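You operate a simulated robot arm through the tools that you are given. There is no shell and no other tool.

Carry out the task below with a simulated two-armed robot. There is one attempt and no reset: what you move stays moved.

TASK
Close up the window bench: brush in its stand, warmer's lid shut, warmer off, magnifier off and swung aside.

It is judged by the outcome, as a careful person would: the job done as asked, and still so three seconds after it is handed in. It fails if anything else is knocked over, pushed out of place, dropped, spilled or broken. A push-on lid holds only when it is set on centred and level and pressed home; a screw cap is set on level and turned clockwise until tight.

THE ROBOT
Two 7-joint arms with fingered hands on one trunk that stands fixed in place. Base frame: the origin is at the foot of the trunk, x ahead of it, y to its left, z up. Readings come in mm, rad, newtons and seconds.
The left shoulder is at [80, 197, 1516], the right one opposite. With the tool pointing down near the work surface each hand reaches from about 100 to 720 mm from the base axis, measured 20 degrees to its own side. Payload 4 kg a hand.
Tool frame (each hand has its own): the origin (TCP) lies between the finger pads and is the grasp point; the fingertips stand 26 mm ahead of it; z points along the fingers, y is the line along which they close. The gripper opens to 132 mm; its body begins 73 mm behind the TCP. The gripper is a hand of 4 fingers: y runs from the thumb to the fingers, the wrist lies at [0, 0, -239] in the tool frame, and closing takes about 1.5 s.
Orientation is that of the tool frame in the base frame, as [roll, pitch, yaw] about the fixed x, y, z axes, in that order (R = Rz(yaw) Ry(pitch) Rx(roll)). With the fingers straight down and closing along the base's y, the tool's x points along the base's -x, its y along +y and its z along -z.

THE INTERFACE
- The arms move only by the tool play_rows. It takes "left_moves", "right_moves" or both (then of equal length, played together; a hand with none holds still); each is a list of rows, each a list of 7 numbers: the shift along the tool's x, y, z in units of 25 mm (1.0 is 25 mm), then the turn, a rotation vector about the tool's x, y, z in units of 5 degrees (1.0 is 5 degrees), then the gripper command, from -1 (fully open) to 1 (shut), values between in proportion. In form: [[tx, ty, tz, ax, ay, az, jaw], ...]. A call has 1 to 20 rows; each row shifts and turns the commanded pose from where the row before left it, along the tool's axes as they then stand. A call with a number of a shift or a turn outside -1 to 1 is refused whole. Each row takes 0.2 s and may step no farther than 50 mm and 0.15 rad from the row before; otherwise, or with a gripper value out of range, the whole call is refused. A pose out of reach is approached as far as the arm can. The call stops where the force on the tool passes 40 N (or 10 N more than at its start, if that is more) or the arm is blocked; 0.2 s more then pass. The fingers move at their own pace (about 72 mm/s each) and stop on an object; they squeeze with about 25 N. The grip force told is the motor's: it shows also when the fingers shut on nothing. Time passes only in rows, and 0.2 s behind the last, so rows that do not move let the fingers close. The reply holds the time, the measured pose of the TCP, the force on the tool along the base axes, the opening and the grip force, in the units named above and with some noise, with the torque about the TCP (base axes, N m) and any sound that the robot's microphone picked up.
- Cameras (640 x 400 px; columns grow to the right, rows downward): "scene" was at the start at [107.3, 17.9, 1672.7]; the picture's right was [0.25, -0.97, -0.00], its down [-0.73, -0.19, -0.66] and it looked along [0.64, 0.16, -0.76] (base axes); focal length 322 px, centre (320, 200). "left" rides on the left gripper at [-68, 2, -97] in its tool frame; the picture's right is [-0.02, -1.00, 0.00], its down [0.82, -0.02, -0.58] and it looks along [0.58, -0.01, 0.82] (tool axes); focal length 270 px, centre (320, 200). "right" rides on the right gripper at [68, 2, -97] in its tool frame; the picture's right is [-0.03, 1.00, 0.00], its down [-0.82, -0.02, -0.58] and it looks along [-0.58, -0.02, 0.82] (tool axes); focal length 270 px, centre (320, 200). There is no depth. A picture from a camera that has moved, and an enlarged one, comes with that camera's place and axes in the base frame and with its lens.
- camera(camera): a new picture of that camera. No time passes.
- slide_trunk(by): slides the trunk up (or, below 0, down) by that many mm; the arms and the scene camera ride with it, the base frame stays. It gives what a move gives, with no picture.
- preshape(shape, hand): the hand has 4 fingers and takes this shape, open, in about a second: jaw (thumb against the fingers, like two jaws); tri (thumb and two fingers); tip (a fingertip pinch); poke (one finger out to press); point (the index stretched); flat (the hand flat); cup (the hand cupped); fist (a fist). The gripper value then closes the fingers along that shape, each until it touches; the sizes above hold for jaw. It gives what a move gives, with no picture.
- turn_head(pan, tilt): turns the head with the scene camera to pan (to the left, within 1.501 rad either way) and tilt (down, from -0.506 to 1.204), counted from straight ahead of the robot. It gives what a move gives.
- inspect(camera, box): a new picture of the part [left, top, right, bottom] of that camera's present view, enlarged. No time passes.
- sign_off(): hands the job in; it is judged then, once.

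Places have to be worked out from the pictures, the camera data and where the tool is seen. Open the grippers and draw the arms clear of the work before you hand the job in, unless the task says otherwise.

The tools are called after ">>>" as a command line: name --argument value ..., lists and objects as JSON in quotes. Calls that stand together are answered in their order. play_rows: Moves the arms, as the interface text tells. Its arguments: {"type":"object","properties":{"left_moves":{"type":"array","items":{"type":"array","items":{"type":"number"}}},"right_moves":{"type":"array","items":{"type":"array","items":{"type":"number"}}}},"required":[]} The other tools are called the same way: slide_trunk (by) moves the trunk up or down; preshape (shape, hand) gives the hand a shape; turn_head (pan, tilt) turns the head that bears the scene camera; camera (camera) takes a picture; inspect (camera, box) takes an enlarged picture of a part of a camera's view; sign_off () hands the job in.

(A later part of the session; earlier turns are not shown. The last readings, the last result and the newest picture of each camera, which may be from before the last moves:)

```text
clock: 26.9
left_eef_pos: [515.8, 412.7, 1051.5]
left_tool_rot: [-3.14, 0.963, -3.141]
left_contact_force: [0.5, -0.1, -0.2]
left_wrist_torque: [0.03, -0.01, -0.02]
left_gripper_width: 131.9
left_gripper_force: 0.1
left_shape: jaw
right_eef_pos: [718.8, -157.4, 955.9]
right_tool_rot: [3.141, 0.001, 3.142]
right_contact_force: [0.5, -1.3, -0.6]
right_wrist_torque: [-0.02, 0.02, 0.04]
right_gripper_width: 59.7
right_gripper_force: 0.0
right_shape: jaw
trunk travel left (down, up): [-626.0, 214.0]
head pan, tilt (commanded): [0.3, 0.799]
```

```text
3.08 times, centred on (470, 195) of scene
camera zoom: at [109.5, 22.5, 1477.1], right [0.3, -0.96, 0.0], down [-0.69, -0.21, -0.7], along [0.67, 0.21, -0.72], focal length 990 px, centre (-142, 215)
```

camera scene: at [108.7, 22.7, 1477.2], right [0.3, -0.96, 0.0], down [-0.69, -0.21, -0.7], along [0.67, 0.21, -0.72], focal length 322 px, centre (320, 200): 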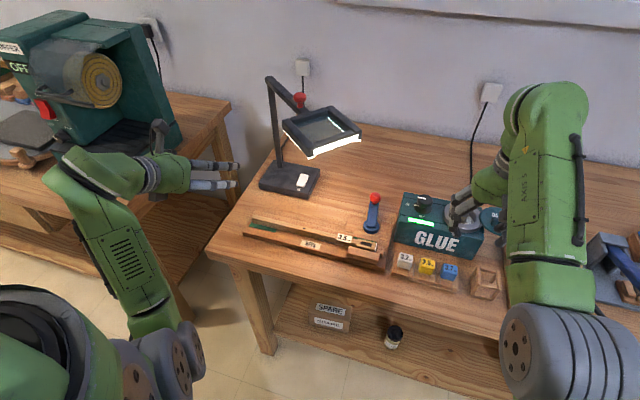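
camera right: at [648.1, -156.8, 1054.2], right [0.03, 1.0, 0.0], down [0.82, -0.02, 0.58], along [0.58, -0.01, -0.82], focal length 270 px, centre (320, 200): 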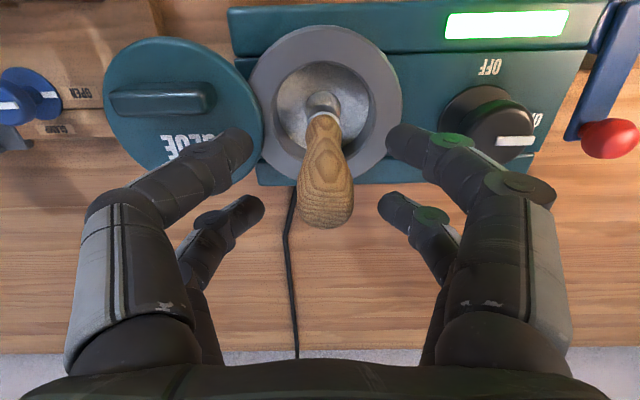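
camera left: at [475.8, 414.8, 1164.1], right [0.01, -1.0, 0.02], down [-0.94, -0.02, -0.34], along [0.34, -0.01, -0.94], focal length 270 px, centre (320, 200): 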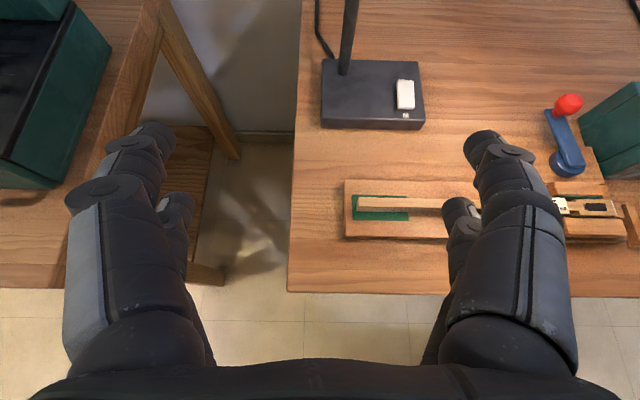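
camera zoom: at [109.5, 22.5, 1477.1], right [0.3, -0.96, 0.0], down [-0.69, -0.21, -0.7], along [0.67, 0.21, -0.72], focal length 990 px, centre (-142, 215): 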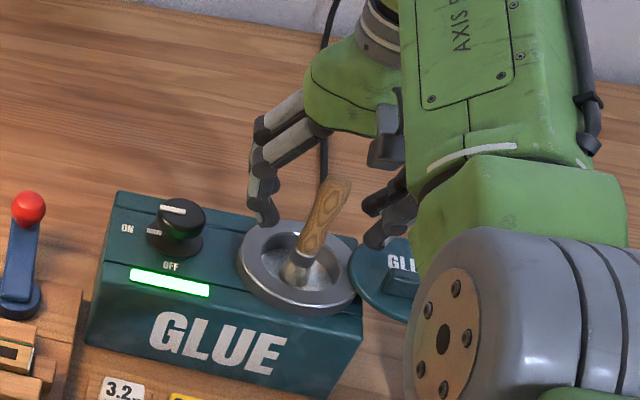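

The handle stands between the near finger pair. I close the hand on it.

>>> play_rows --right_moves '[[0, 0, 0, 0, 0, 0, 0.4], [0, 0, 0, 0, 0, 0, 0.7], [0, 0, 0, 0, 0, 0, 1], [0, 0, 0, 0, 0, 0, 1], [0, 0, 0, 0, 0, 0, 1], [0, 0, 0, 0, 0, 0, 1]]'

>>> camera --camera "right"

```text
clock: 28.3
left_eef_pos: [514.8, 412.9, 1052.5]
left_tool_rot: [-3.141, 0.963, -3.14]
left_contact_force: [0.6, 0.6, 0.8]
left_wrist_torque: [0.01, 0.02, 0.02]
left_gripper_width: 132.0
left_gripper_force: 0.2
left_shape: jaw
right_eef_pos: [716.6, -157.1, 957.1]
right_tool_rot: [3.141, 0.0, -3.141]
right_contact_force: [0.1, 0.4, 1.0]
right_wrist_torque: [-0.01, -0.01, -0.02]
right_gripper_width: 3.1
right_gripper_force: 25.0
right_shape: jaw
trunk travel left (down, up): [-626.0, 214.0]
head pan, tilt (commanded): [0.3, 0.799]
```

```text
taken
camera right: at [647.6, -156.6, 1054.6], right [0.03, 1.0, 0.0], down [0.82, -0.02, 0.58], along [0.58, -0.02, -0.82], focal length 270 px, centre (320, 200)
```

right: 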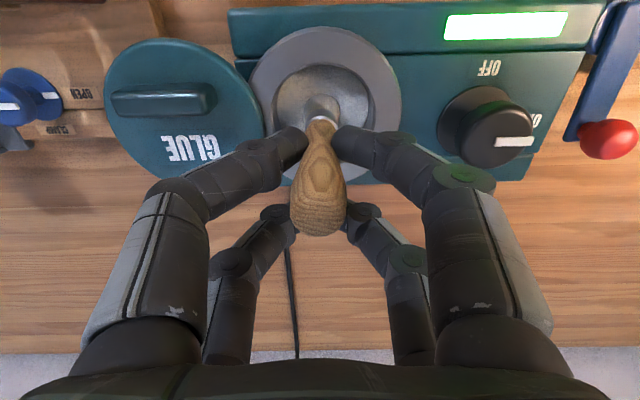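

The front pair presses on the narrow part of the handle (grip force 25 N). I lift 25 mm slowly and check that the brush follows.

>>> play_rows --right_moves '[[0, 0, -0.3, 0, 0, 0, 1], [0, 0, -0.3, 0, 0, 0, 1], [0, 0, -0.4, 0, 0, 0, 1]]'

>>> camera --camera "right"

>>> inspect --camera "scene" --box '[390, 130, 550, 260]'

```text
clock: 29.1
left_eef_pos: [514.2, 412.6, 1052.0]
left_tool_rot: [-3.141, 0.964, 3.141]
left_contact_force: [0.1, 0.2, -0.3]
left_wrist_torque: [-0.02, -0.02, 0.01]
left_gripper_width: 131.9
left_gripper_force: 0.0
left_shape: jaw
right_eef_pos: [717.3, -157.0, 981.1]
right_tool_rot: [3.141, 0.0, 3.141]
right_contact_force: [-0.8, -0.1, -0.1]
right_wrist_torque: [-0.03, -0.01, -0.04]
right_gripper_width: 3.2
right_gripper_force: 24.6
right_shape: jaw
trunk travel left (down, up): [-626.0, 214.0]
head pan, tilt (commanded): [0.3, 0.799]
```

```text
taken
camera right: at [647.1, -156.8, 1078.9], right [0.03, 1.0, 0.0], down [0.82, -0.02, 0.58], along [0.58, -0.02, -0.82], focal length 270 px, centre (320, 200)
```

right: 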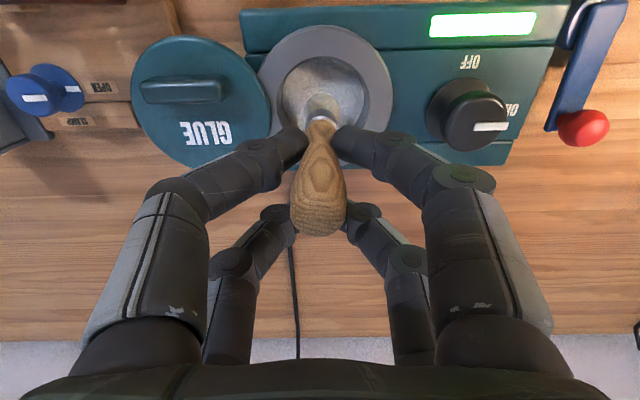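

```text
3.08 times, centred on (470, 195) of scene
camera zoom: at [108.8, 22.7, 1477.2], right [0.3, -0.96, 0.0], down [-0.69, -0.21, -0.7], along [0.67, 0.21, -0.72], focal length 990 px, centre (-142, 215)
```

zoom: 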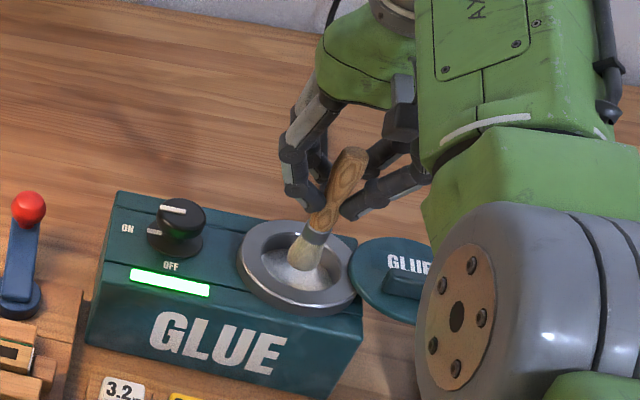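

The brush follows the hand. I lift it another 100 mm straight up and look at its full length.

>>> play_rows --right_moves '[[0, 0, -0.8, 0, 0, 0, 1], [0, 0, -0.8, 0, 0, 0, 1], [0, 0, -0.8, 0, 0, 0, 1], [0, 0, -0.8, 0, 0, 0, 1], [0, 0, -0.8, 0, 0, 0, 1]]'

>>> camera --camera "right"

>>> inspect --camera "scene" --box '[390, 100, 550, 230]'

```text
clock: 30.3
left_eef_pos: [513.5, 413.1, 1052.2]
left_tool_rot: [3.14, 0.964, -3.14]
left_contact_force: [0.4, 0.0, 0.4]
left_wrist_torque: [0.02, 0.0, 0.01]
left_gripper_width: 132.1
left_gripper_force: 0.0
left_shape: jaw
right_eef_pos: [713.0, -157.7, 1080.9]
right_tool_rot: [-3.141, -0.001, 3.14]
right_contact_force: [-0.4, 0.5, -0.7]
right_wrist_torque: [0.01, -0.01, -0.02]
right_gripper_width: 3.2
right_gripper_force: 24.8
right_shape: jaw
trunk travel left (down, up): [-626.0, 214.0]
head pan, tilt (commanded): [0.3, 0.799]
```

```text
taken
camera right: at [644.8, -157.1, 1179.1], right [0.03, 1.0, 0.0], down [0.82, -0.02, 0.58], along [0.58, -0.02, -0.82], focal length 270 px, centre (320, 200)
```

right: 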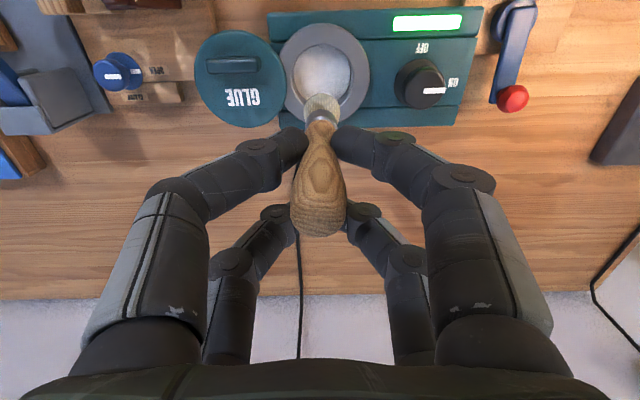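

```text
3.08 times, centred on (470, 165) of scene
camera zoom: at [108.1, 22.9, 1477.2], right [0.3, -0.96, 0.0], down [-0.68, -0.21, -0.7], along [0.67, 0.21, -0.72], focal length 990 px, centre (-142, 308)
```

zoom: 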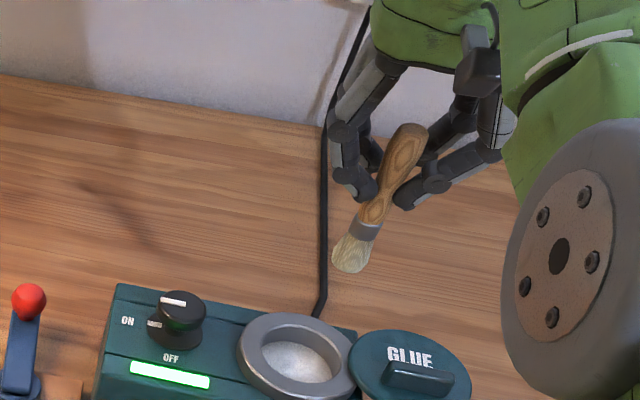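

The whole brush is visible: about 120 mm long, its bottom ≈ 89 mm below the TCP, hanging nearly vertical. I carry it back towards the stand at this height and look down on the stand.

>>> play_rows --right_moves '[[0.86, -0.45, 0, 0, 0, 0, 1], [0.86, -0.45, 0, 0, 0, 0, 1], [0.86, -0.45, 0, 0, 0, 0, 1], [0.86, -0.45, 0, 0, 0, 0, 1], [0.86, -0.45, 0, 0, 0, 0, 1], [0.86, -0.45, 0, 0, 0, 0, 1]]'

>>> camera --camera "right"

>>> camera --camera "scene"

>>> inspect --camera "right" --box '[230, 0, 410, 120]'

```text
clock: 31.7
left_eef_pos: [515.1, 412.1, 1052.8]
left_tool_rot: [3.142, 0.964, 3.141]
left_contact_force: [-0.3, -0.3, 0.1]
left_wrist_torque: [0.03, 0.01, 0.02]
left_gripper_width: 131.9
left_gripper_force: 0.0
left_shape: jaw
right_eef_pos: [602.2, -225.0, 1061.5]
right_tool_rot: [3.14, 0.003, 3.141]
right_contact_force: [-1.1, 0.1, 0.3]
right_wrist_torque: [0.01, 0.01, -0.01]
right_gripper_width: 3.3
right_gripper_force: 24.5
right_shape: jaw
right hand out of reach, approached as far as the arm can: row 5, 6
trunk travel left (down, up): [-626.0, 214.0]
head pan, tilt (commanded): [0.3, 0.799]
```

```text
taken
camera right: at [531.6, -224.8, 1158.5], right [0.03, 1.0, 0.0], down [0.81, -0.02, 0.58], along [0.58, -0.01, -0.81], focal length 270 px, centre (320, 200)
```

right: 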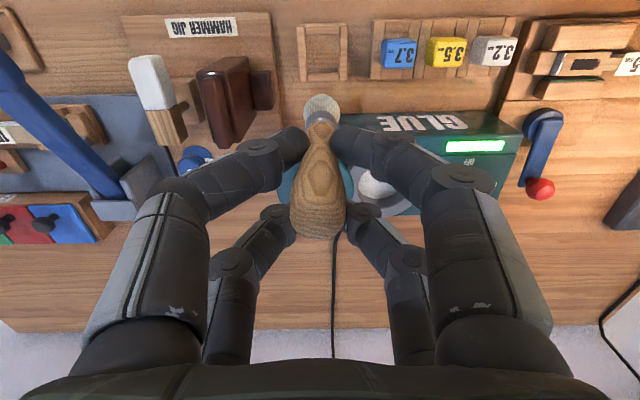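

```text
taken
camera scene: at [108.6, 22.2, 1477.2], right [0.3, -0.96, 0.0], down [-0.68, -0.21, -0.7], along [0.67, 0.21, -0.72], focal length 322 px, centre (320, 200)
```

scene: 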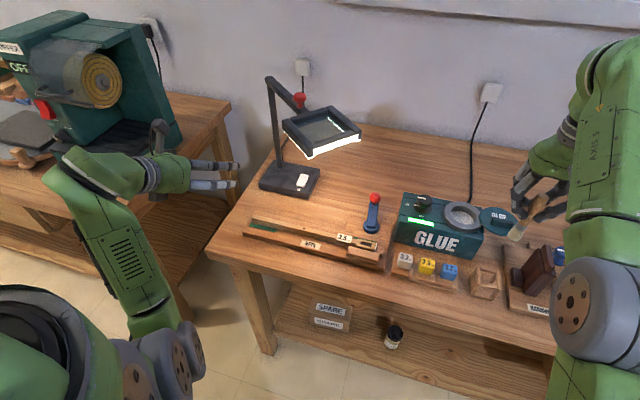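

```text
3.33 times, centred on (320, 60) of right
camera zoom: at [531.6, -224.8, 1158.5], right [0.03, 1.0, 0.0], down [0.81, -0.02, 0.58], along [0.58, -0.01, -0.81], focal length 901 px, centre (320, 667)
```

zoom: 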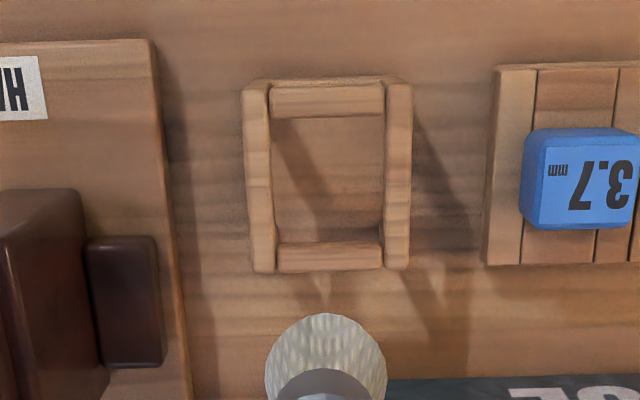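

The stand's opening (≈36 mm square) is centred near (571,-222.5); the brush bottom hangs 17.6 mm behind the TCP in x. I go down about 100 mm while moving to x ≈ 588.5, y ≈ -222.5, staying above the stand's top.

>>> play_rows --right_moves '[[0, 0.1, 1, 0, 0, 0, 1], [0, 0, 1, 0, 0, 0, 1], [0.3, 0, 1, 0, 0, 0, 1], [0.25, 0, 1, 0, 0, 0, 1]]'

>>> camera --camera "right"

>>> inspect --camera "right" --box '[230, 0, 410, 120]'

>>> inspect --camera "scene" --box '[430, 190, 570, 330]'

```text
clock: 32.7
left_eef_pos: [515.2, 411.5, 1052.3]
left_tool_rot: [3.141, 0.962, -3.141]
left_contact_force: [0.6, -0.9, 0.3]
left_wrist_torque: [0.0, 0.03, -0.03]
left_gripper_width: 131.8
left_gripper_force: 0.1
left_shape: jaw
right_eef_pos: [588.5, -222.7, 962.2]
right_tool_rot: [-3.142, 0.0, 3.141]
right_contact_force: [0.4, -0.1, -1.0]
right_wrist_torque: [0.01, 0.03, -0.03]
right_gripper_width: 3.0
right_gripper_force: 24.8
right_shape: jaw
trunk travel left (down, up): [-626.0, 214.0]
head pan, tilt (commanded): [0.3, 0.799]
```

```text
taken
camera right: at [519.2, -221.5, 1059.3], right [0.03, 1.0, 0.0], down [0.82, -0.02, 0.58], along [0.58, -0.02, -0.82], focal length 270 px, centre (320, 200)
```

right: 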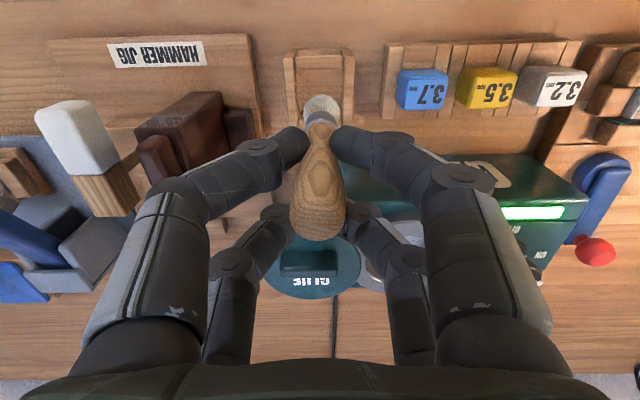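

```text
3.33 times, centred on (320, 60) of right
camera zoom: at [519.2, -221.5, 1059.3], right [0.03, 1.0, 0.0], down [0.82, -0.02, 0.58], along [0.58, -0.02, -0.82], focal length 901 px, centre (320, 667)
```

zoom: 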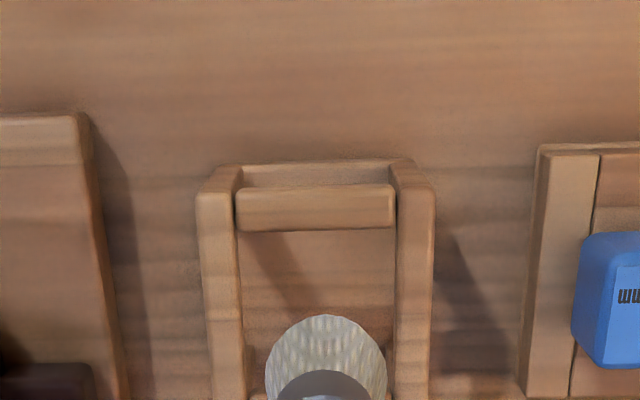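

```text
2.86 times, centred on (500, 260) of scene
camera zoom: at [109.0, 22.4, 1477.2], right [0.3, -0.96, 0.0], down [-0.69, -0.21, -0.7], along [0.67, 0.21, -0.72], focal length 919 px, centre (-194, 29)
```

zoom: 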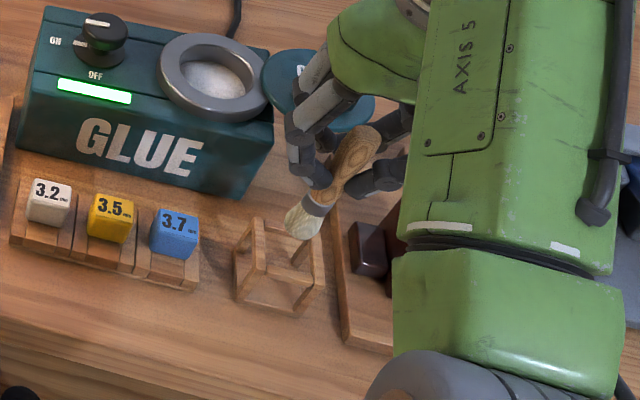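

The bristle end is about 11.5 mm behind the TCP, so the brush is slightly forward of the opening's centre; I shift 6 mm back, 1 mm right, and go down 15 mm for a check.

>>> play_rows --right_moves '[[0.25, -0.05, 0, 0, 0, 0, 1], [0, 0, 0.3, 0, 0, 0, 1], [0, 0, 0.3, 0, 0, 0, 1]]'

>>> inspect --camera "right" --box '[230, 20, 410, 140]'

>>> inspect --camera "scene" --box '[450, 210, 550, 310]'

```text
clock: 33.5
left_eef_pos: [515.6, 413.2, 1053.1]
left_tool_rot: [3.14, 0.964, 3.141]
left_contact_force: [-0.1, 0.1, 0.3]
left_wrist_torque: [-0.03, 0.03, 0.05]
left_gripper_width: 132.0
left_gripper_force: 0.1
left_shape: jaw
right_eef_pos: [580.9, -224.9, 946.1]
right_tool_rot: [3.14, -0.001, -3.142]
right_contact_force: [0.5, -0.1, -0.7]
right_wrist_torque: [-0.03, 0.01, -0.03]
right_gripper_width: 2.9
right_gripper_force: 25.0
right_shape: jaw
trunk travel left (down, up): [-626.0, 214.0]
head pan, tilt (commanded): [0.3, 0.799]
```

```text
3.33 times, centred on (320, 80) of right
camera zoom: at [512.4, -223.1, 1044.0], right [0.03, 1.0, 0.0], down [0.82, -0.02, 0.58], along [0.58, -0.02, -0.82], focal length 901 px, centre (320, 600)
```

zoom: 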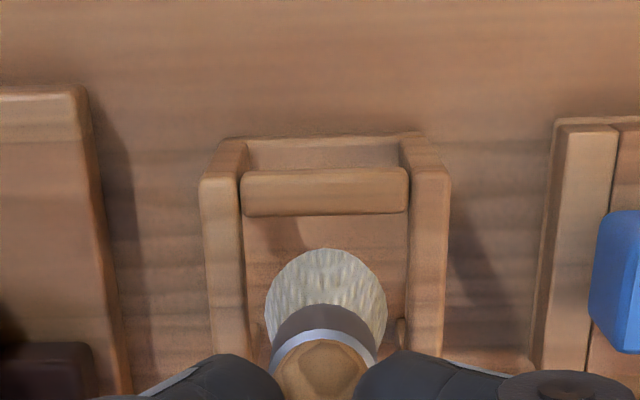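

```text
4.00 times, centred on (500, 260) of scene
camera zoom: at [109.3, 22.6, 1477.1], right [0.3, -0.96, 0.0], down [-0.69, -0.21, -0.7], along [0.67, 0.21, -0.72], focal length 1286 px, centre (-400, -40)
```

zoom: 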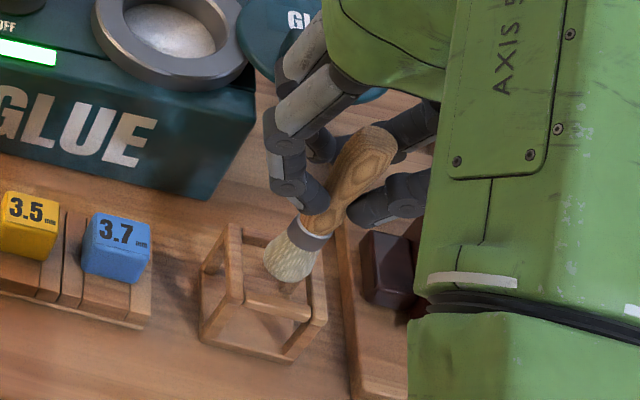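

The brush is centred over the opening in both directions to about 1–2 mm. I lower it gently into the stand, 40 mm at first.

>>> play_rows --right_moves '[[0, 0, 0.35, 0, 0, 0, 1], [0, 0, 0.35, 0, 0, 0, 1], [0, 0, 0.35, 0, 0, 0, 1], [0, 0, 0.35, 0, 0, 0, 1]]'

>>> inspect --camera "right" --box '[230, 20, 410, 140]'

>>> inspect --camera "scene" --box '[450, 210, 550, 310]'

```text
clock: 34.5
left_eef_pos: [516.0, 411.7, 1052.6]
left_tool_rot: [3.14, 0.962, -3.141]
left_contact_force: [-0.1, -0.7, -0.4]
left_wrist_torque: [-0.01, 0.0, 0.01]
left_gripper_width: 132.0
left_gripper_force: 0.1
left_shape: jaw
right_eef_pos: [582.1, -224.8, 911.3]
right_tool_rot: [-3.141, 0.0, 3.142]
right_contact_force: [0.6, -0.3, 0.6]
right_wrist_torque: [-0.02, -0.01, 0.01]
right_gripper_width: 3.0
right_gripper_force: 24.7
right_shape: jaw
trunk travel left (down, up): [-626.0, 214.0]
head pan, tilt (commanded): [0.3, 0.799]
```

```text
3.33 times, centred on (320, 80) of right
camera zoom: at [512.3, -223.4, 1008.6], right [0.03, 1.0, 0.0], down [0.82, -0.02, 0.58], along [0.58, -0.02, -0.82], focal length 901 px, centre (320, 600)
```

zoom: 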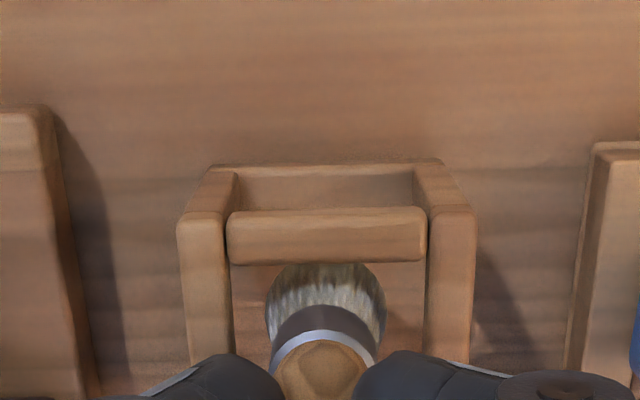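

```text
4.00 times, centred on (500, 260) of scene
camera zoom: at [109.2, 22.5, 1477.2], right [0.3, -0.96, 0.0], down [-0.69, -0.21, -0.7], along [0.67, 0.21, -0.72], focal length 1286 px, centre (-400, -40)
```

zoom: 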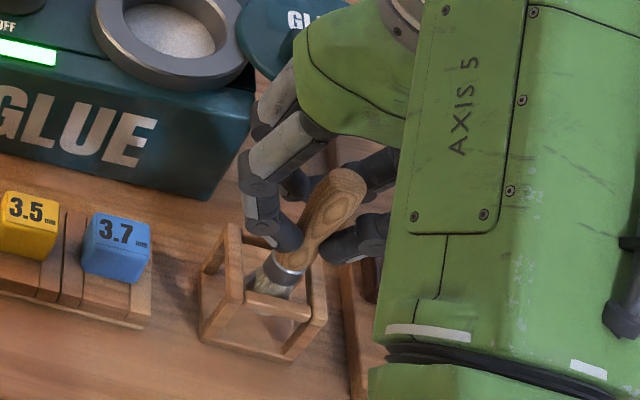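

The bristles are inside the cage with no contact force. I lower it further in small steps, watching the vertical force.

>>> play_rows --right_moves '[[0, 0, 0.2, 0, 0, 0, 1], [0, 0, 0.2, 0, 0, 0, 1], [0, 0, 0.15, 0, 0, 0, 1]]'

>>> inspect --camera "scene" --box '[450, 210, 550, 310]'

```text
clock: 35.3
left_eef_pos: [515.3, 412.0, 1053.4]
left_tool_rot: [3.142, 0.964, -3.141]
left_contact_force: [-0.1, 0.5, -0.9]
left_wrist_torque: [0.03, 0.01, 0.0]
left_gripper_width: 131.9
left_gripper_force: 0.0
left_shape: jaw
right_eef_pos: [582.3, -222.6, 899.7]
right_tool_rot: [-3.141, -0.001, 3.14]
right_contact_force: [-0.2, 0.7, -0.5]
right_wrist_torque: [0.03, -0.01, 0.0]
right_gripper_width: 2.9
right_gripper_force: 24.3
right_shape: jaw
trunk travel left (down, up): [-626.0, 214.0]
head pan, tilt (commanded): [0.3, 0.799]
```

```text
4.00 times, centred on (500, 260) of scene
camera zoom: at [108.8, 22.6, 1477.2], right [0.3, -0.96, 0.0], down [-0.69, -0.21, -0.7], along [0.67, 0.21, -0.72], focal length 1286 px, centre (-400, -40)
```

zoom: 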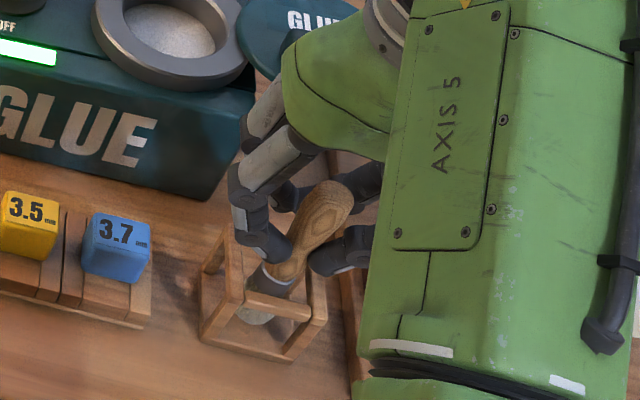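

Still no contact. I lower another 8 mm in small steps.

>>> play_rows --right_moves '[[0, 0, 0.16, 0, 0, 0, 1], [0, 0, 0.16, 0, 0, 0, 1]]'

>>> inspect --camera "scene" --box '[450, 210, 550, 310]'

>>> camera --camera "right"

```text
clock: 35.9
left_eef_pos: [513.3, 412.3, 1053.7]
left_tool_rot: [-3.139, 0.964, -3.141]
left_contact_force: [-0.3, 0.8, -0.4]
left_wrist_torque: [-0.02, 0.01, 0.02]
left_gripper_width: 132.0
left_gripper_force: 0.0
left_shape: jaw
right_eef_pos: [580.4, -223.6, 893.7]
right_tool_rot: [-3.141, 0.003, 3.141]
right_contact_force: [-0.8, 1.1, 7.4]
right_wrist_torque: [-0.01, 0.13, -0.02]
right_gripper_width: 3.3
right_gripper_force: 25.0
right_shape: jaw
trunk travel left (down, up): [-626.0, 214.0]
head pan, tilt (commanded): [0.3, 0.799]
```

```text
4.00 times, centred on (500, 260) of scene
camera zoom: at [106.6, 23.6, 1477.5], right [0.3, -0.96, 0.0], down [-0.68, -0.21, -0.7], along [0.67, 0.21, -0.72], focal length 1286 px, centre (-400, -40)
```

zoom: 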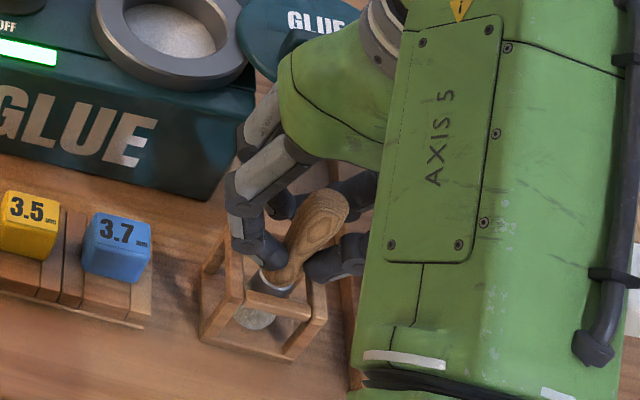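

```text
taken
camera right: at [511.0, -222.5, 990.3], right [0.03, 1.0, 0.0], down [0.81, -0.02, 0.58], along [0.58, -0.02, -0.81], focal length 270 px, centre (320, 200)
```

right: 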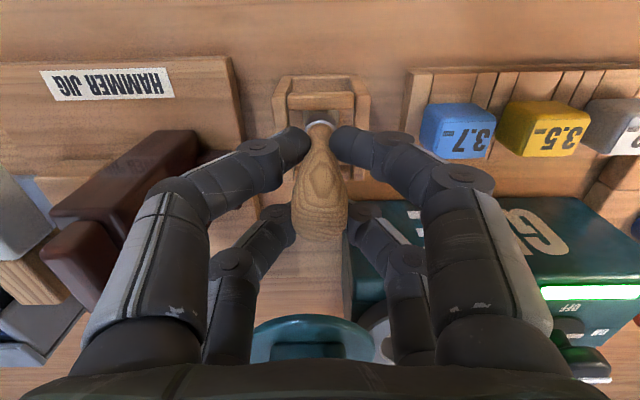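

Contact: 7.4 N upward, so the brush foot stands on the bench (z ≈ 805). I ease up 1 mm and open the fingers just partly.

>>> play_rows --right_moves '[[0, 0, -0.04, 0, 0, 0, 0.9], [0, 0, 0, 0, 0, 0, 0.7], [0, 0, 0, 0, 0, 0, 0.5], [0, 0, 0, 0, 0, 0, 0.35], [0, 0, 0, 0, 0, 0, 0.35]]'

>>> camera --camera "right"

>>> inspect --camera "scene" --box '[450, 210, 550, 310]'

```text
clock: 37.1
left_eef_pos: [514.3, 410.6, 1052.5]
left_tool_rot: [3.14, 0.964, -3.141]
left_contact_force: [0.6, -0.7, -0.4]
left_wrist_torque: [-0.01, -0.01, 0.01]
left_gripper_width: 132.3
left_gripper_force: 0.1
left_shape: jaw
right_eef_pos: [582.1, -224.3, 892.1]
right_tool_rot: [3.142, 0.001, 3.141]
right_contact_force: [0.1, -1.0, -0.7]
right_wrist_torque: [0.01, -0.02, 0.01]
right_gripper_width: 42.4
right_gripper_force: 0.0
right_shape: jaw
trunk travel left (down, up): [-626.0, 214.0]
head pan, tilt (commanded): [0.3, 0.799]
```

```text
taken
camera right: at [512.6, -223.1, 989.3], right [0.03, 1.0, 0.0], down [0.82, -0.02, 0.58], along [0.58, -0.02, -0.82], focal length 270 px, centre (320, 200)
```

right: 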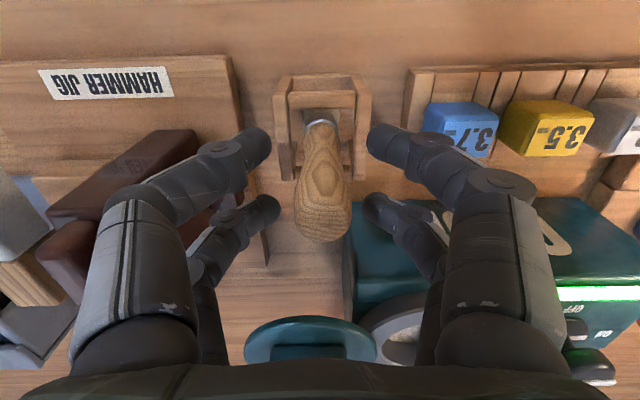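

```text
4.00 times, centred on (500, 260) of scene
camera zoom: at [109.1, 22.5, 1477.1], right [0.3, -0.96, 0.0], down [-0.69, -0.21, -0.7], along [0.67, 0.21, -0.72], focal length 1286 px, centre (-400, -40)
```

zoom: 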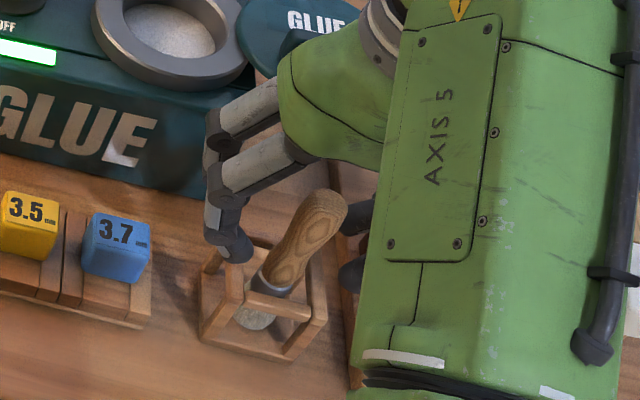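

The brush stands in the stand by itself. I lift the hand straight up off it by raising the trunk 120 mm, which keeps the arm's shape.

>>> slide_trunk --by 120

>>> camera --camera "right"

>>> camera --camera "scene"

```text
clock: 38.6
left_eef_pos: [515.4, 413.5, 1173.0]
left_tool_rot: [3.141, 0.964, -3.141]
left_contact_force: [-0.5, 0.0, 0.2]
left_wrist_torque: [-0.01, 0.03, -0.02]
left_gripper_width: 131.9
left_gripper_force: 0.1
left_shape: jaw
right_eef_pos: [581.7, -223.6, 1011.2]
right_tool_rot: [-3.141, 0.0, 3.141]
right_contact_force: [-0.2, 0.4, 0.6]
right_wrist_torque: [0.01, 0.03, -0.02]
right_gripper_width: 42.7
right_gripper_force: 0.1
right_shape: jaw
trunk travel left (down, up): [-746.0, 94.0]
head pan, tilt (commanded): [0.3, 0.799]
```

```text
taken
camera right: at [512.5, -222.9, 1109.3], right [0.03, 1.0, 0.0], down [0.82, -0.02, 0.58], along [0.58, -0.02, -0.82], focal length 270 px, centre (320, 200)
```

right: 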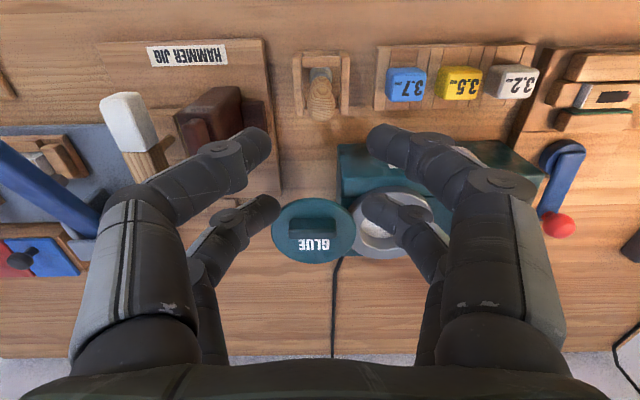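

```text
taken
camera scene: at [108.9, 22.7, 1597.1], right [0.3, -0.96, 0.0], down [-0.69, -0.21, -0.7], along [0.67, 0.21, -0.72], focal length 322 px, centre (320, 200)
```

scene: 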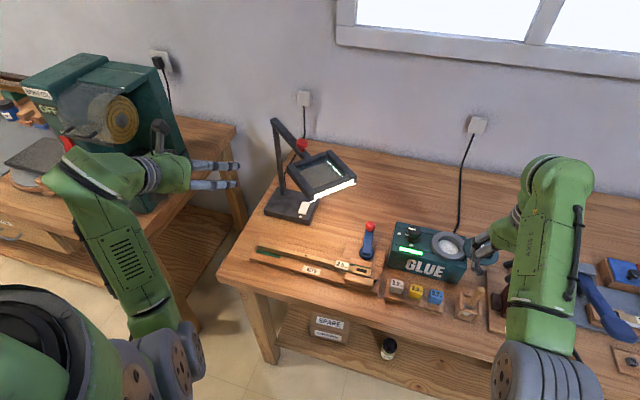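

The brush is in its stand. Next the lid: I move the right hand above the lid/rim joint at z ≈ 1010 to see how it is hinged.

>>> play_rows --right_moves '[[-1, 0.2, 0, 0, 0, 0, 0.35], [-1, 0.2, 0, 0, 0, 0, 0.35], [-1, 0.2, 0, 0, 0, 0, 0.35], [-1, 0.2, 0, 0, 0, 0, 0.35], [-1, 0.2, 0, 0, 0, 0, 0.35]]'

>>> inspect --camera "right" --box '[170, 0, 450, 170]'

>>> inspect --camera "scene" --box '[380, 190, 540, 330]'

```text
clock: 39.8
left_eef_pos: [516.0, 412.3, 1172.0]
left_tool_rot: [3.141, 0.962, -3.141]
left_contact_force: [0.3, 1.0, 0.1]
left_wrist_torque: [0.01, 0.02, -0.02]
left_gripper_width: 131.8
left_gripper_force: 0.1
left_shape: jaw
right_eef_pos: [707.4, -197.3, 1009.8]
right_tool_rot: [3.141, -0.001, 3.14]
right_contact_force: [0.4, 0.3, 0.7]
right_wrist_torque: [0.02, -0.01, 0.04]
right_gripper_width: 42.5
right_gripper_force: 0.1
right_shape: jaw
trunk travel left (down, up): [-746.0, 94.0]
head pan, tilt (commanded): [0.3, 0.799]
```

```text
2.29 times, centred on (310, 85) of right
camera zoom: at [638.7, -196.8, 1107.4], right [0.03, 1.0, 0.0], down [0.82, -0.02, 0.58], along [0.58, -0.02, -0.82], focal length 618 px, centre (343, 463)
```

zoom: 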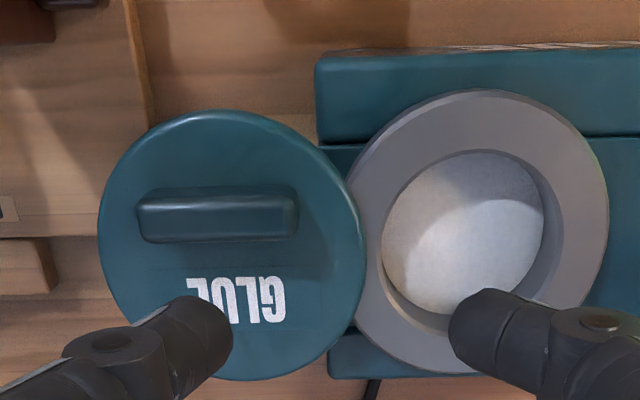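

```text
2.86 times, centred on (460, 260) of scene
camera zoom: at [110.2, 23.2, 1597.0], right [0.3, -0.96, 0.0], down [-0.69, -0.21, -0.7], along [0.67, 0.21, -0.72], focal length 919 px, centre (-80, 29)
```

zoom: 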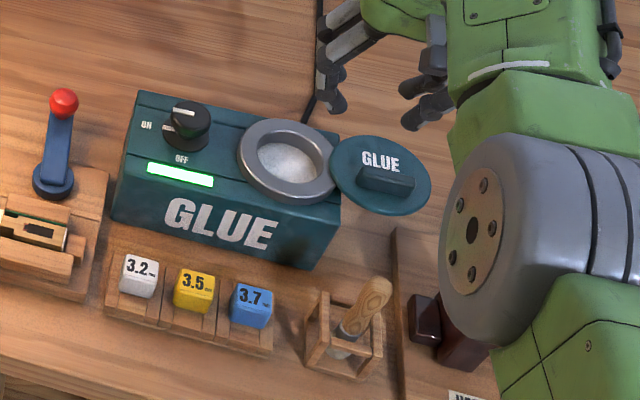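

No hinge pin is visible; lid centre ≈ (696,-234), rim centre ≈ (694,-155), and the lid's bar handle ≈ (684,-233), about 45 mm long in y, top at z ≈ 928. I raise the hand, align with the handle, and lower the trunk 80 mm for reach.

>>> play_rows --right_moves '[[0, -0.35, -0.8, 0, 0, 0, -0.15], [0.1, -0.35, -0.8, 0, 0, 0, -0.15], [0.1, -0.35, -0.8, 0, 0, 0, -0.15], [0, -0.36, -0.8, 0, 0, 0, -0.15]]'

>>> slide_trunk --by -80

>>> camera --camera "right"

```text
clock: 40.8
left_eef_pos: [514.7, 412.2, 1172.0]
left_tool_rot: [-3.141, 0.963, 3.141]
left_contact_force: [0.4, -0.5, -0.5]
left_wrist_torque: [0.03, 0.02, 0.01]
left_gripper_width: 131.7
left_gripper_force: 0.1
left_shape: jaw
right_eef_pos: [701.7, -234.2, 1092.6]
right_tool_rot: [-3.141, -0.001, -3.141]
right_contact_force: [0.9, -0.2, -1.2]
right_wrist_torque: [0.0, -0.03, -0.02]
right_gripper_width: 75.3
right_gripper_force: 0.0
right_shape: jaw
trunk travel left (down, up): [-746.0, 94.0]
head pan, tilt (commanded): [0.3, 0.799]
```

```text
clock: 42.0
left_eef_pos: [514.1, 412.9, 1093.1]
left_tool_rot: [-3.141, 0.964, -3.141]
left_contact_force: [0.7, -0.3, 0.5]
left_wrist_torque: [0.04, -0.03, -0.02]
left_gripper_width: 131.7
left_gripper_force: 0.1
left_shape: jaw
right_eef_pos: [700.3, -235.4, 1012.0]
right_tool_rot: [3.14, 0.001, -3.142]
right_contact_force: [0.9, 0.1, -0.1]
right_wrist_torque: [0.03, 0.03, -0.01]
right_gripper_width: 75.7
right_gripper_force: 0.0
right_shape: jaw
trunk travel left (down, up): [-666.0, 174.0]
head pan, tilt (commanded): [0.3, 0.799]
```

```text
taken
camera right: at [631.9, -233.6, 1109.2], right [0.03, 1.0, 0.0], down [0.82, -0.02, 0.58], along [0.58, -0.02, -0.82], focal length 270 px, centre (320, 200)
```

right: 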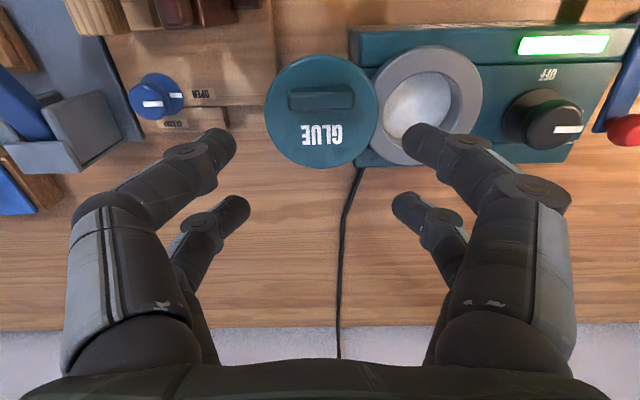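

The hand is centred over the handle in y. I descend 60 mm and check.

>>> play_rows --right_moves '[[-0.06, 0.03, 0.8, 0, 0, 0, -0.15], [0, 0, 0.8, 0, 0, 0, -0.15], [0, 0, 0.8, 0, 0, 0, -0.15]]'

>>> camera --camera "right"

>>> inspect --camera "scene" --box '[400, 130, 560, 270]'

```text
clock: 42.8
left_eef_pos: [515.8, 410.9, 1091.3]
left_tool_rot: [3.139, 0.964, 3.14]
left_contact_force: [0.1, 0.7, 0.1]
left_wrist_torque: [-0.03, 0.0, 0.01]
left_gripper_width: 132.0
left_gripper_force: 0.1
left_shape: jaw
right_eef_pos: [703.3, -232.8, 951.2]
right_tool_rot: [3.141, 0.001, 3.141]
right_contact_force: [-0.5, 0.4, 0.4]
right_wrist_torque: [0.0, -0.01, 0.04]
right_gripper_width: 75.3
right_gripper_force: 0.1
right_shape: jaw
trunk travel left (down, up): [-666.0, 174.0]
head pan, tilt (commanded): [0.3, 0.799]
```

```text
taken
camera right: at [634.1, -232.8, 1048.6], right [0.03, 1.0, 0.0], down [0.82, -0.02, 0.58], along [0.58, -0.01, -0.82], focal length 270 px, centre (320, 200)
```

right: 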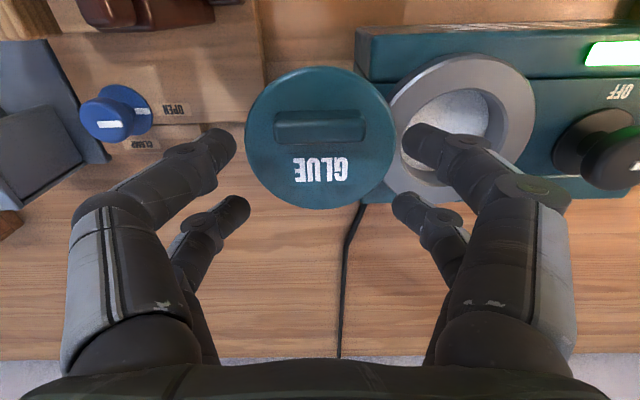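

```text
2.86 times, centred on (480, 200) of scene
camera zoom: at [108.9, 22.5, 1517.2], right [0.3, -0.96, 0.0], down [-0.69, -0.21, -0.7], along [0.67, 0.21, -0.72], focal length 919 px, centre (-137, 200)
```

zoom: 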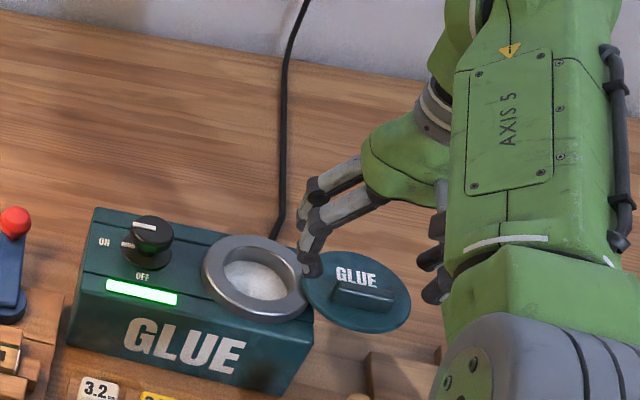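

The near finger pair is at x ≈ 687, the handle at x ≈ 681. I shift 5 mm back, descend 14 mm more and close gently on the handle's ends.

>>> play_rows --right_moves '[[0.2, 0, 0.3, 0, 0, 0, -0.15], [0, 0, 0.26, 0, 0, 0, -0.15], [0, 0, 0, 0, 0, 0, 0.1], [0, 0, 0, 0, 0, 0, 0.25], [0, 0, 0, 0, 0, 0, 0.35], [0, 0, 0, 0, 0, 0, 0.35]]'

>>> camera --camera "right"

```text
clock: 44.2
left_eef_pos: [515.5, 411.4, 1093.6]
left_tool_rot: [-3.141, 0.963, -3.14]
left_contact_force: [0.5, 0.1, 0.5]
left_wrist_torque: [-0.01, -0.01, 0.0]
left_gripper_width: 131.9
left_gripper_force: 0.0
left_shape: jaw
right_eef_pos: [698.2, -233.3, 937.0]
right_tool_rot: [3.141, 0.0, -3.142]
right_contact_force: [-0.2, -0.1, -0.5]
right_wrist_torque: [-0.02, -0.04, -0.03]
right_gripper_width: 43.9
right_gripper_force: 0.0
right_shape: jaw
trunk travel left (down, up): [-666.0, 174.0]
head pan, tilt (commanded): [0.3, 0.799]
```

```text
taken
camera right: at [629.0, -232.6, 1034.6], right [0.03, 1.0, 0.0], down [0.82, -0.02, 0.58], along [0.58, -0.02, -0.82], focal length 270 px, centre (320, 200)
```

right: 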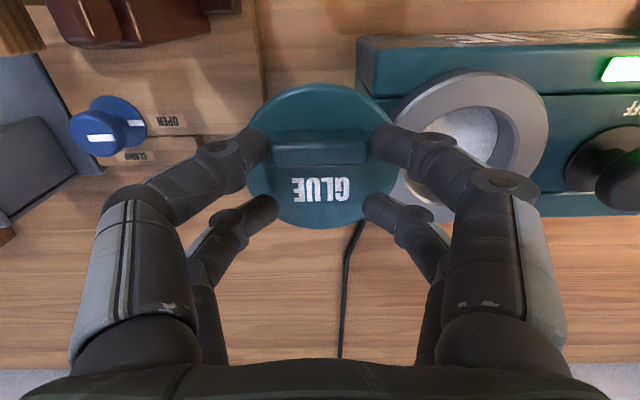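

The fingers are about at the handle's ends. I close to a firm hold.

>>> play_rows --right_moves '[[0, 0, 0, 0, 0, 0, 0.5], [0, 0, 0, 0, 0, 0, 0.65], [0, 0, 0, 0, 0, 0, 0.65]]'

>>> camera --camera "right"

```text
clock: 45.0
left_eef_pos: [514.6, 412.6, 1093.1]
left_tool_rot: [3.14, 0.964, 3.141]
left_contact_force: [0.0, 0.4, -0.1]
left_wrist_torque: [-0.01, -0.03, 0.02]
left_gripper_width: 131.8
left_gripper_force: 0.0
left_shape: jaw
right_eef_pos: [698.2, -233.1, 936.2]
right_tool_rot: [3.141, 0.0, 3.141]
right_contact_force: [0.4, -0.3, -1.5]
right_wrist_torque: [0.0, -0.03, -0.02]
right_gripper_width: 22.1
right_gripper_force: 25.2
right_shape: jaw
trunk travel left (down, up): [-666.0, 174.0]
head pan, tilt (commanded): [0.3, 0.799]
```

```text
taken
camera right: at [629.1, -232.7, 1034.4], right [0.03, 1.0, 0.0], down [0.82, -0.02, 0.58], along [0.58, -0.02, -0.82], focal length 270 px, centre (320, 200)
```

right: 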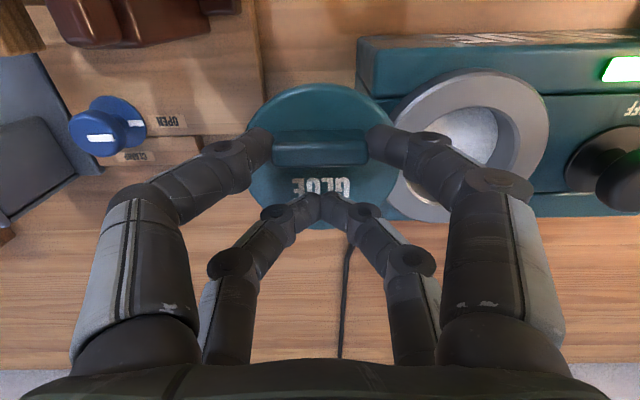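

The near pair holds the handle by both ends. I test how the lid is held: first a 3 mm lift, reading the force.

>>> play_rows --right_moves '[[0, 0, -0.06, 0, 0, 0, 0.65], [0, 0, -0.06, 0, 0, 0, 0.65]]'

>>> inspect --camera "scene" --box '[400, 130, 560, 270]'

```text
clock: 45.6
left_eef_pos: [516.2, 411.9, 1091.5]
left_tool_rot: [3.141, 0.964, -3.141]
left_contact_force: [-0.2, -0.7, -0.4]
left_wrist_torque: [-0.02, 0.0, -0.01]
left_gripper_width: 132.0
left_gripper_force: 0.1
left_shape: jaw
right_eef_pos: [698.5, -233.3, 938.2]
right_tool_rot: [3.141, -0.004, 3.141]
right_contact_force: [-1.0, -0.2, -10.2]
right_wrist_torque: [-0.01, -0.17, 0.01]
right_gripper_width: 21.8
right_gripper_force: 25.4
right_shape: jaw
trunk travel left (down, up): [-666.0, 174.0]
head pan, tilt (commanded): [0.3, 0.799]
```

```text
2.86 times, centred on (480, 200) of scene
camera zoom: at [110.8, 21.8, 1516.9], right [0.3, -0.96, 0.0], down [-0.69, -0.21, -0.7], along [0.67, 0.21, -0.72], focal length 919 px, centre (-137, 200)
```

zoom: 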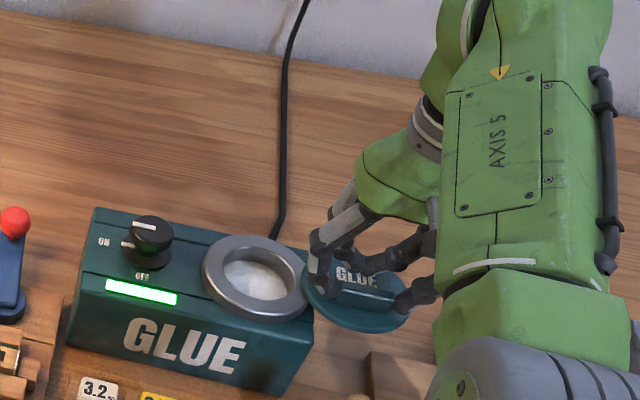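

Lifting meets 10 N resistance right away: the lid is jointed in z. I go back down and try a 4 mm push towards the pot (+y).

>>> play_rows --right_moves '[[0, 0, 0.12, 0, 0, 0, 0.65], [0, 0.08, 0, 0, 0, 0, 0.65], [0, 0.08, 0, 0, 0, 0, 0.65]]'

```text
clock: 46.4
left_eef_pos: [515.9, 411.8, 1092.5]
left_tool_rot: [3.14, 0.962, 3.139]
left_contact_force: [0.5, -0.3, -0.3]
left_wrist_torque: [-0.03, -0.02, 0.0]
left_gripper_width: 131.8
left_gripper_force: 0.1
left_shape: jaw
right_eef_pos: [698.4, -230.7, 938.0]
right_tool_rot: [-3.141, 0.0, -3.141]
right_contact_force: [-2.3, -0.2, -7.2]
right_wrist_torque: [-0.04, -0.09, 0.0]
right_gripper_width: 21.7
right_gripper_force: 25.3
right_shape: jaw
trunk travel left (down, up): [-666.0, 174.0]
head pan, tilt (commanded): [0.3, 0.799]
```

It moved towards +y almost without force, so it may slide sideways; some upward pull remains. I go down 2 mm and continue +y by 8 mm.

>>> play_rows --right_moves '[[0, 0, 0.08, 0, 0, 0, 0.65], [0, 0.16, 0, 0, 0, 0, 0.65], [0, 0.16, 0, 0, 0, 0, 0.65]]'

>>> camera --camera "right"

>>> inspect --camera "scene" --box '[400, 130, 560, 270]'

```text
clock: 47.2
left_eef_pos: [514.3, 413.0, 1092.6]
left_tool_rot: [-3.141, 0.963, -3.141]
left_contact_force: [0.9, -0.1, -1.0]
left_wrist_torque: [0.02, 0.01, 0.01]
left_gripper_width: 131.9
left_gripper_force: 0.2
left_shape: jaw
right_eef_pos: [698.6, -221.2, 936.6]
right_tool_rot: [-3.141, 0.002, 3.141]
right_contact_force: [0.3, 0.1, 2.8]
right_wrist_torque: [-0.07, 0.03, 0.0]
right_gripper_width: 21.7
right_gripper_force: 25.1
right_shape: jaw
trunk travel left (down, up): [-666.0, 174.0]
head pan, tilt (commanded): [0.3, 0.799]
```

```text
taken
camera right: at [628.8, -220.7, 1033.9], right [0.03, 1.0, 0.0], down [0.81, -0.02, 0.58], along [0.58, -0.02, -0.82], focal length 270 px, centre (320, 200)
```

right: 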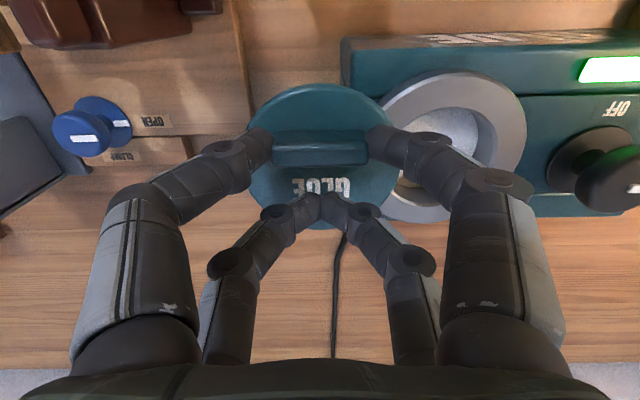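

```text
2.86 times, centred on (480, 200) of scene
camera zoom: at [108.4, 22.9, 1517.3], right [0.3, -0.96, 0.0], down [-0.68, -0.21, -0.7], along [0.67, 0.21, -0.72], focal length 919 px, centre (-137, 200)
```

zoom: 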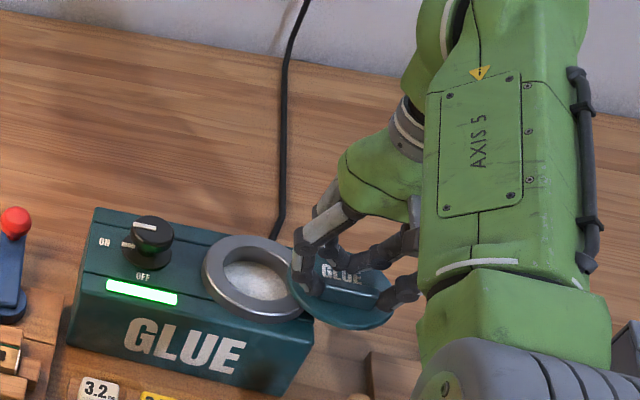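

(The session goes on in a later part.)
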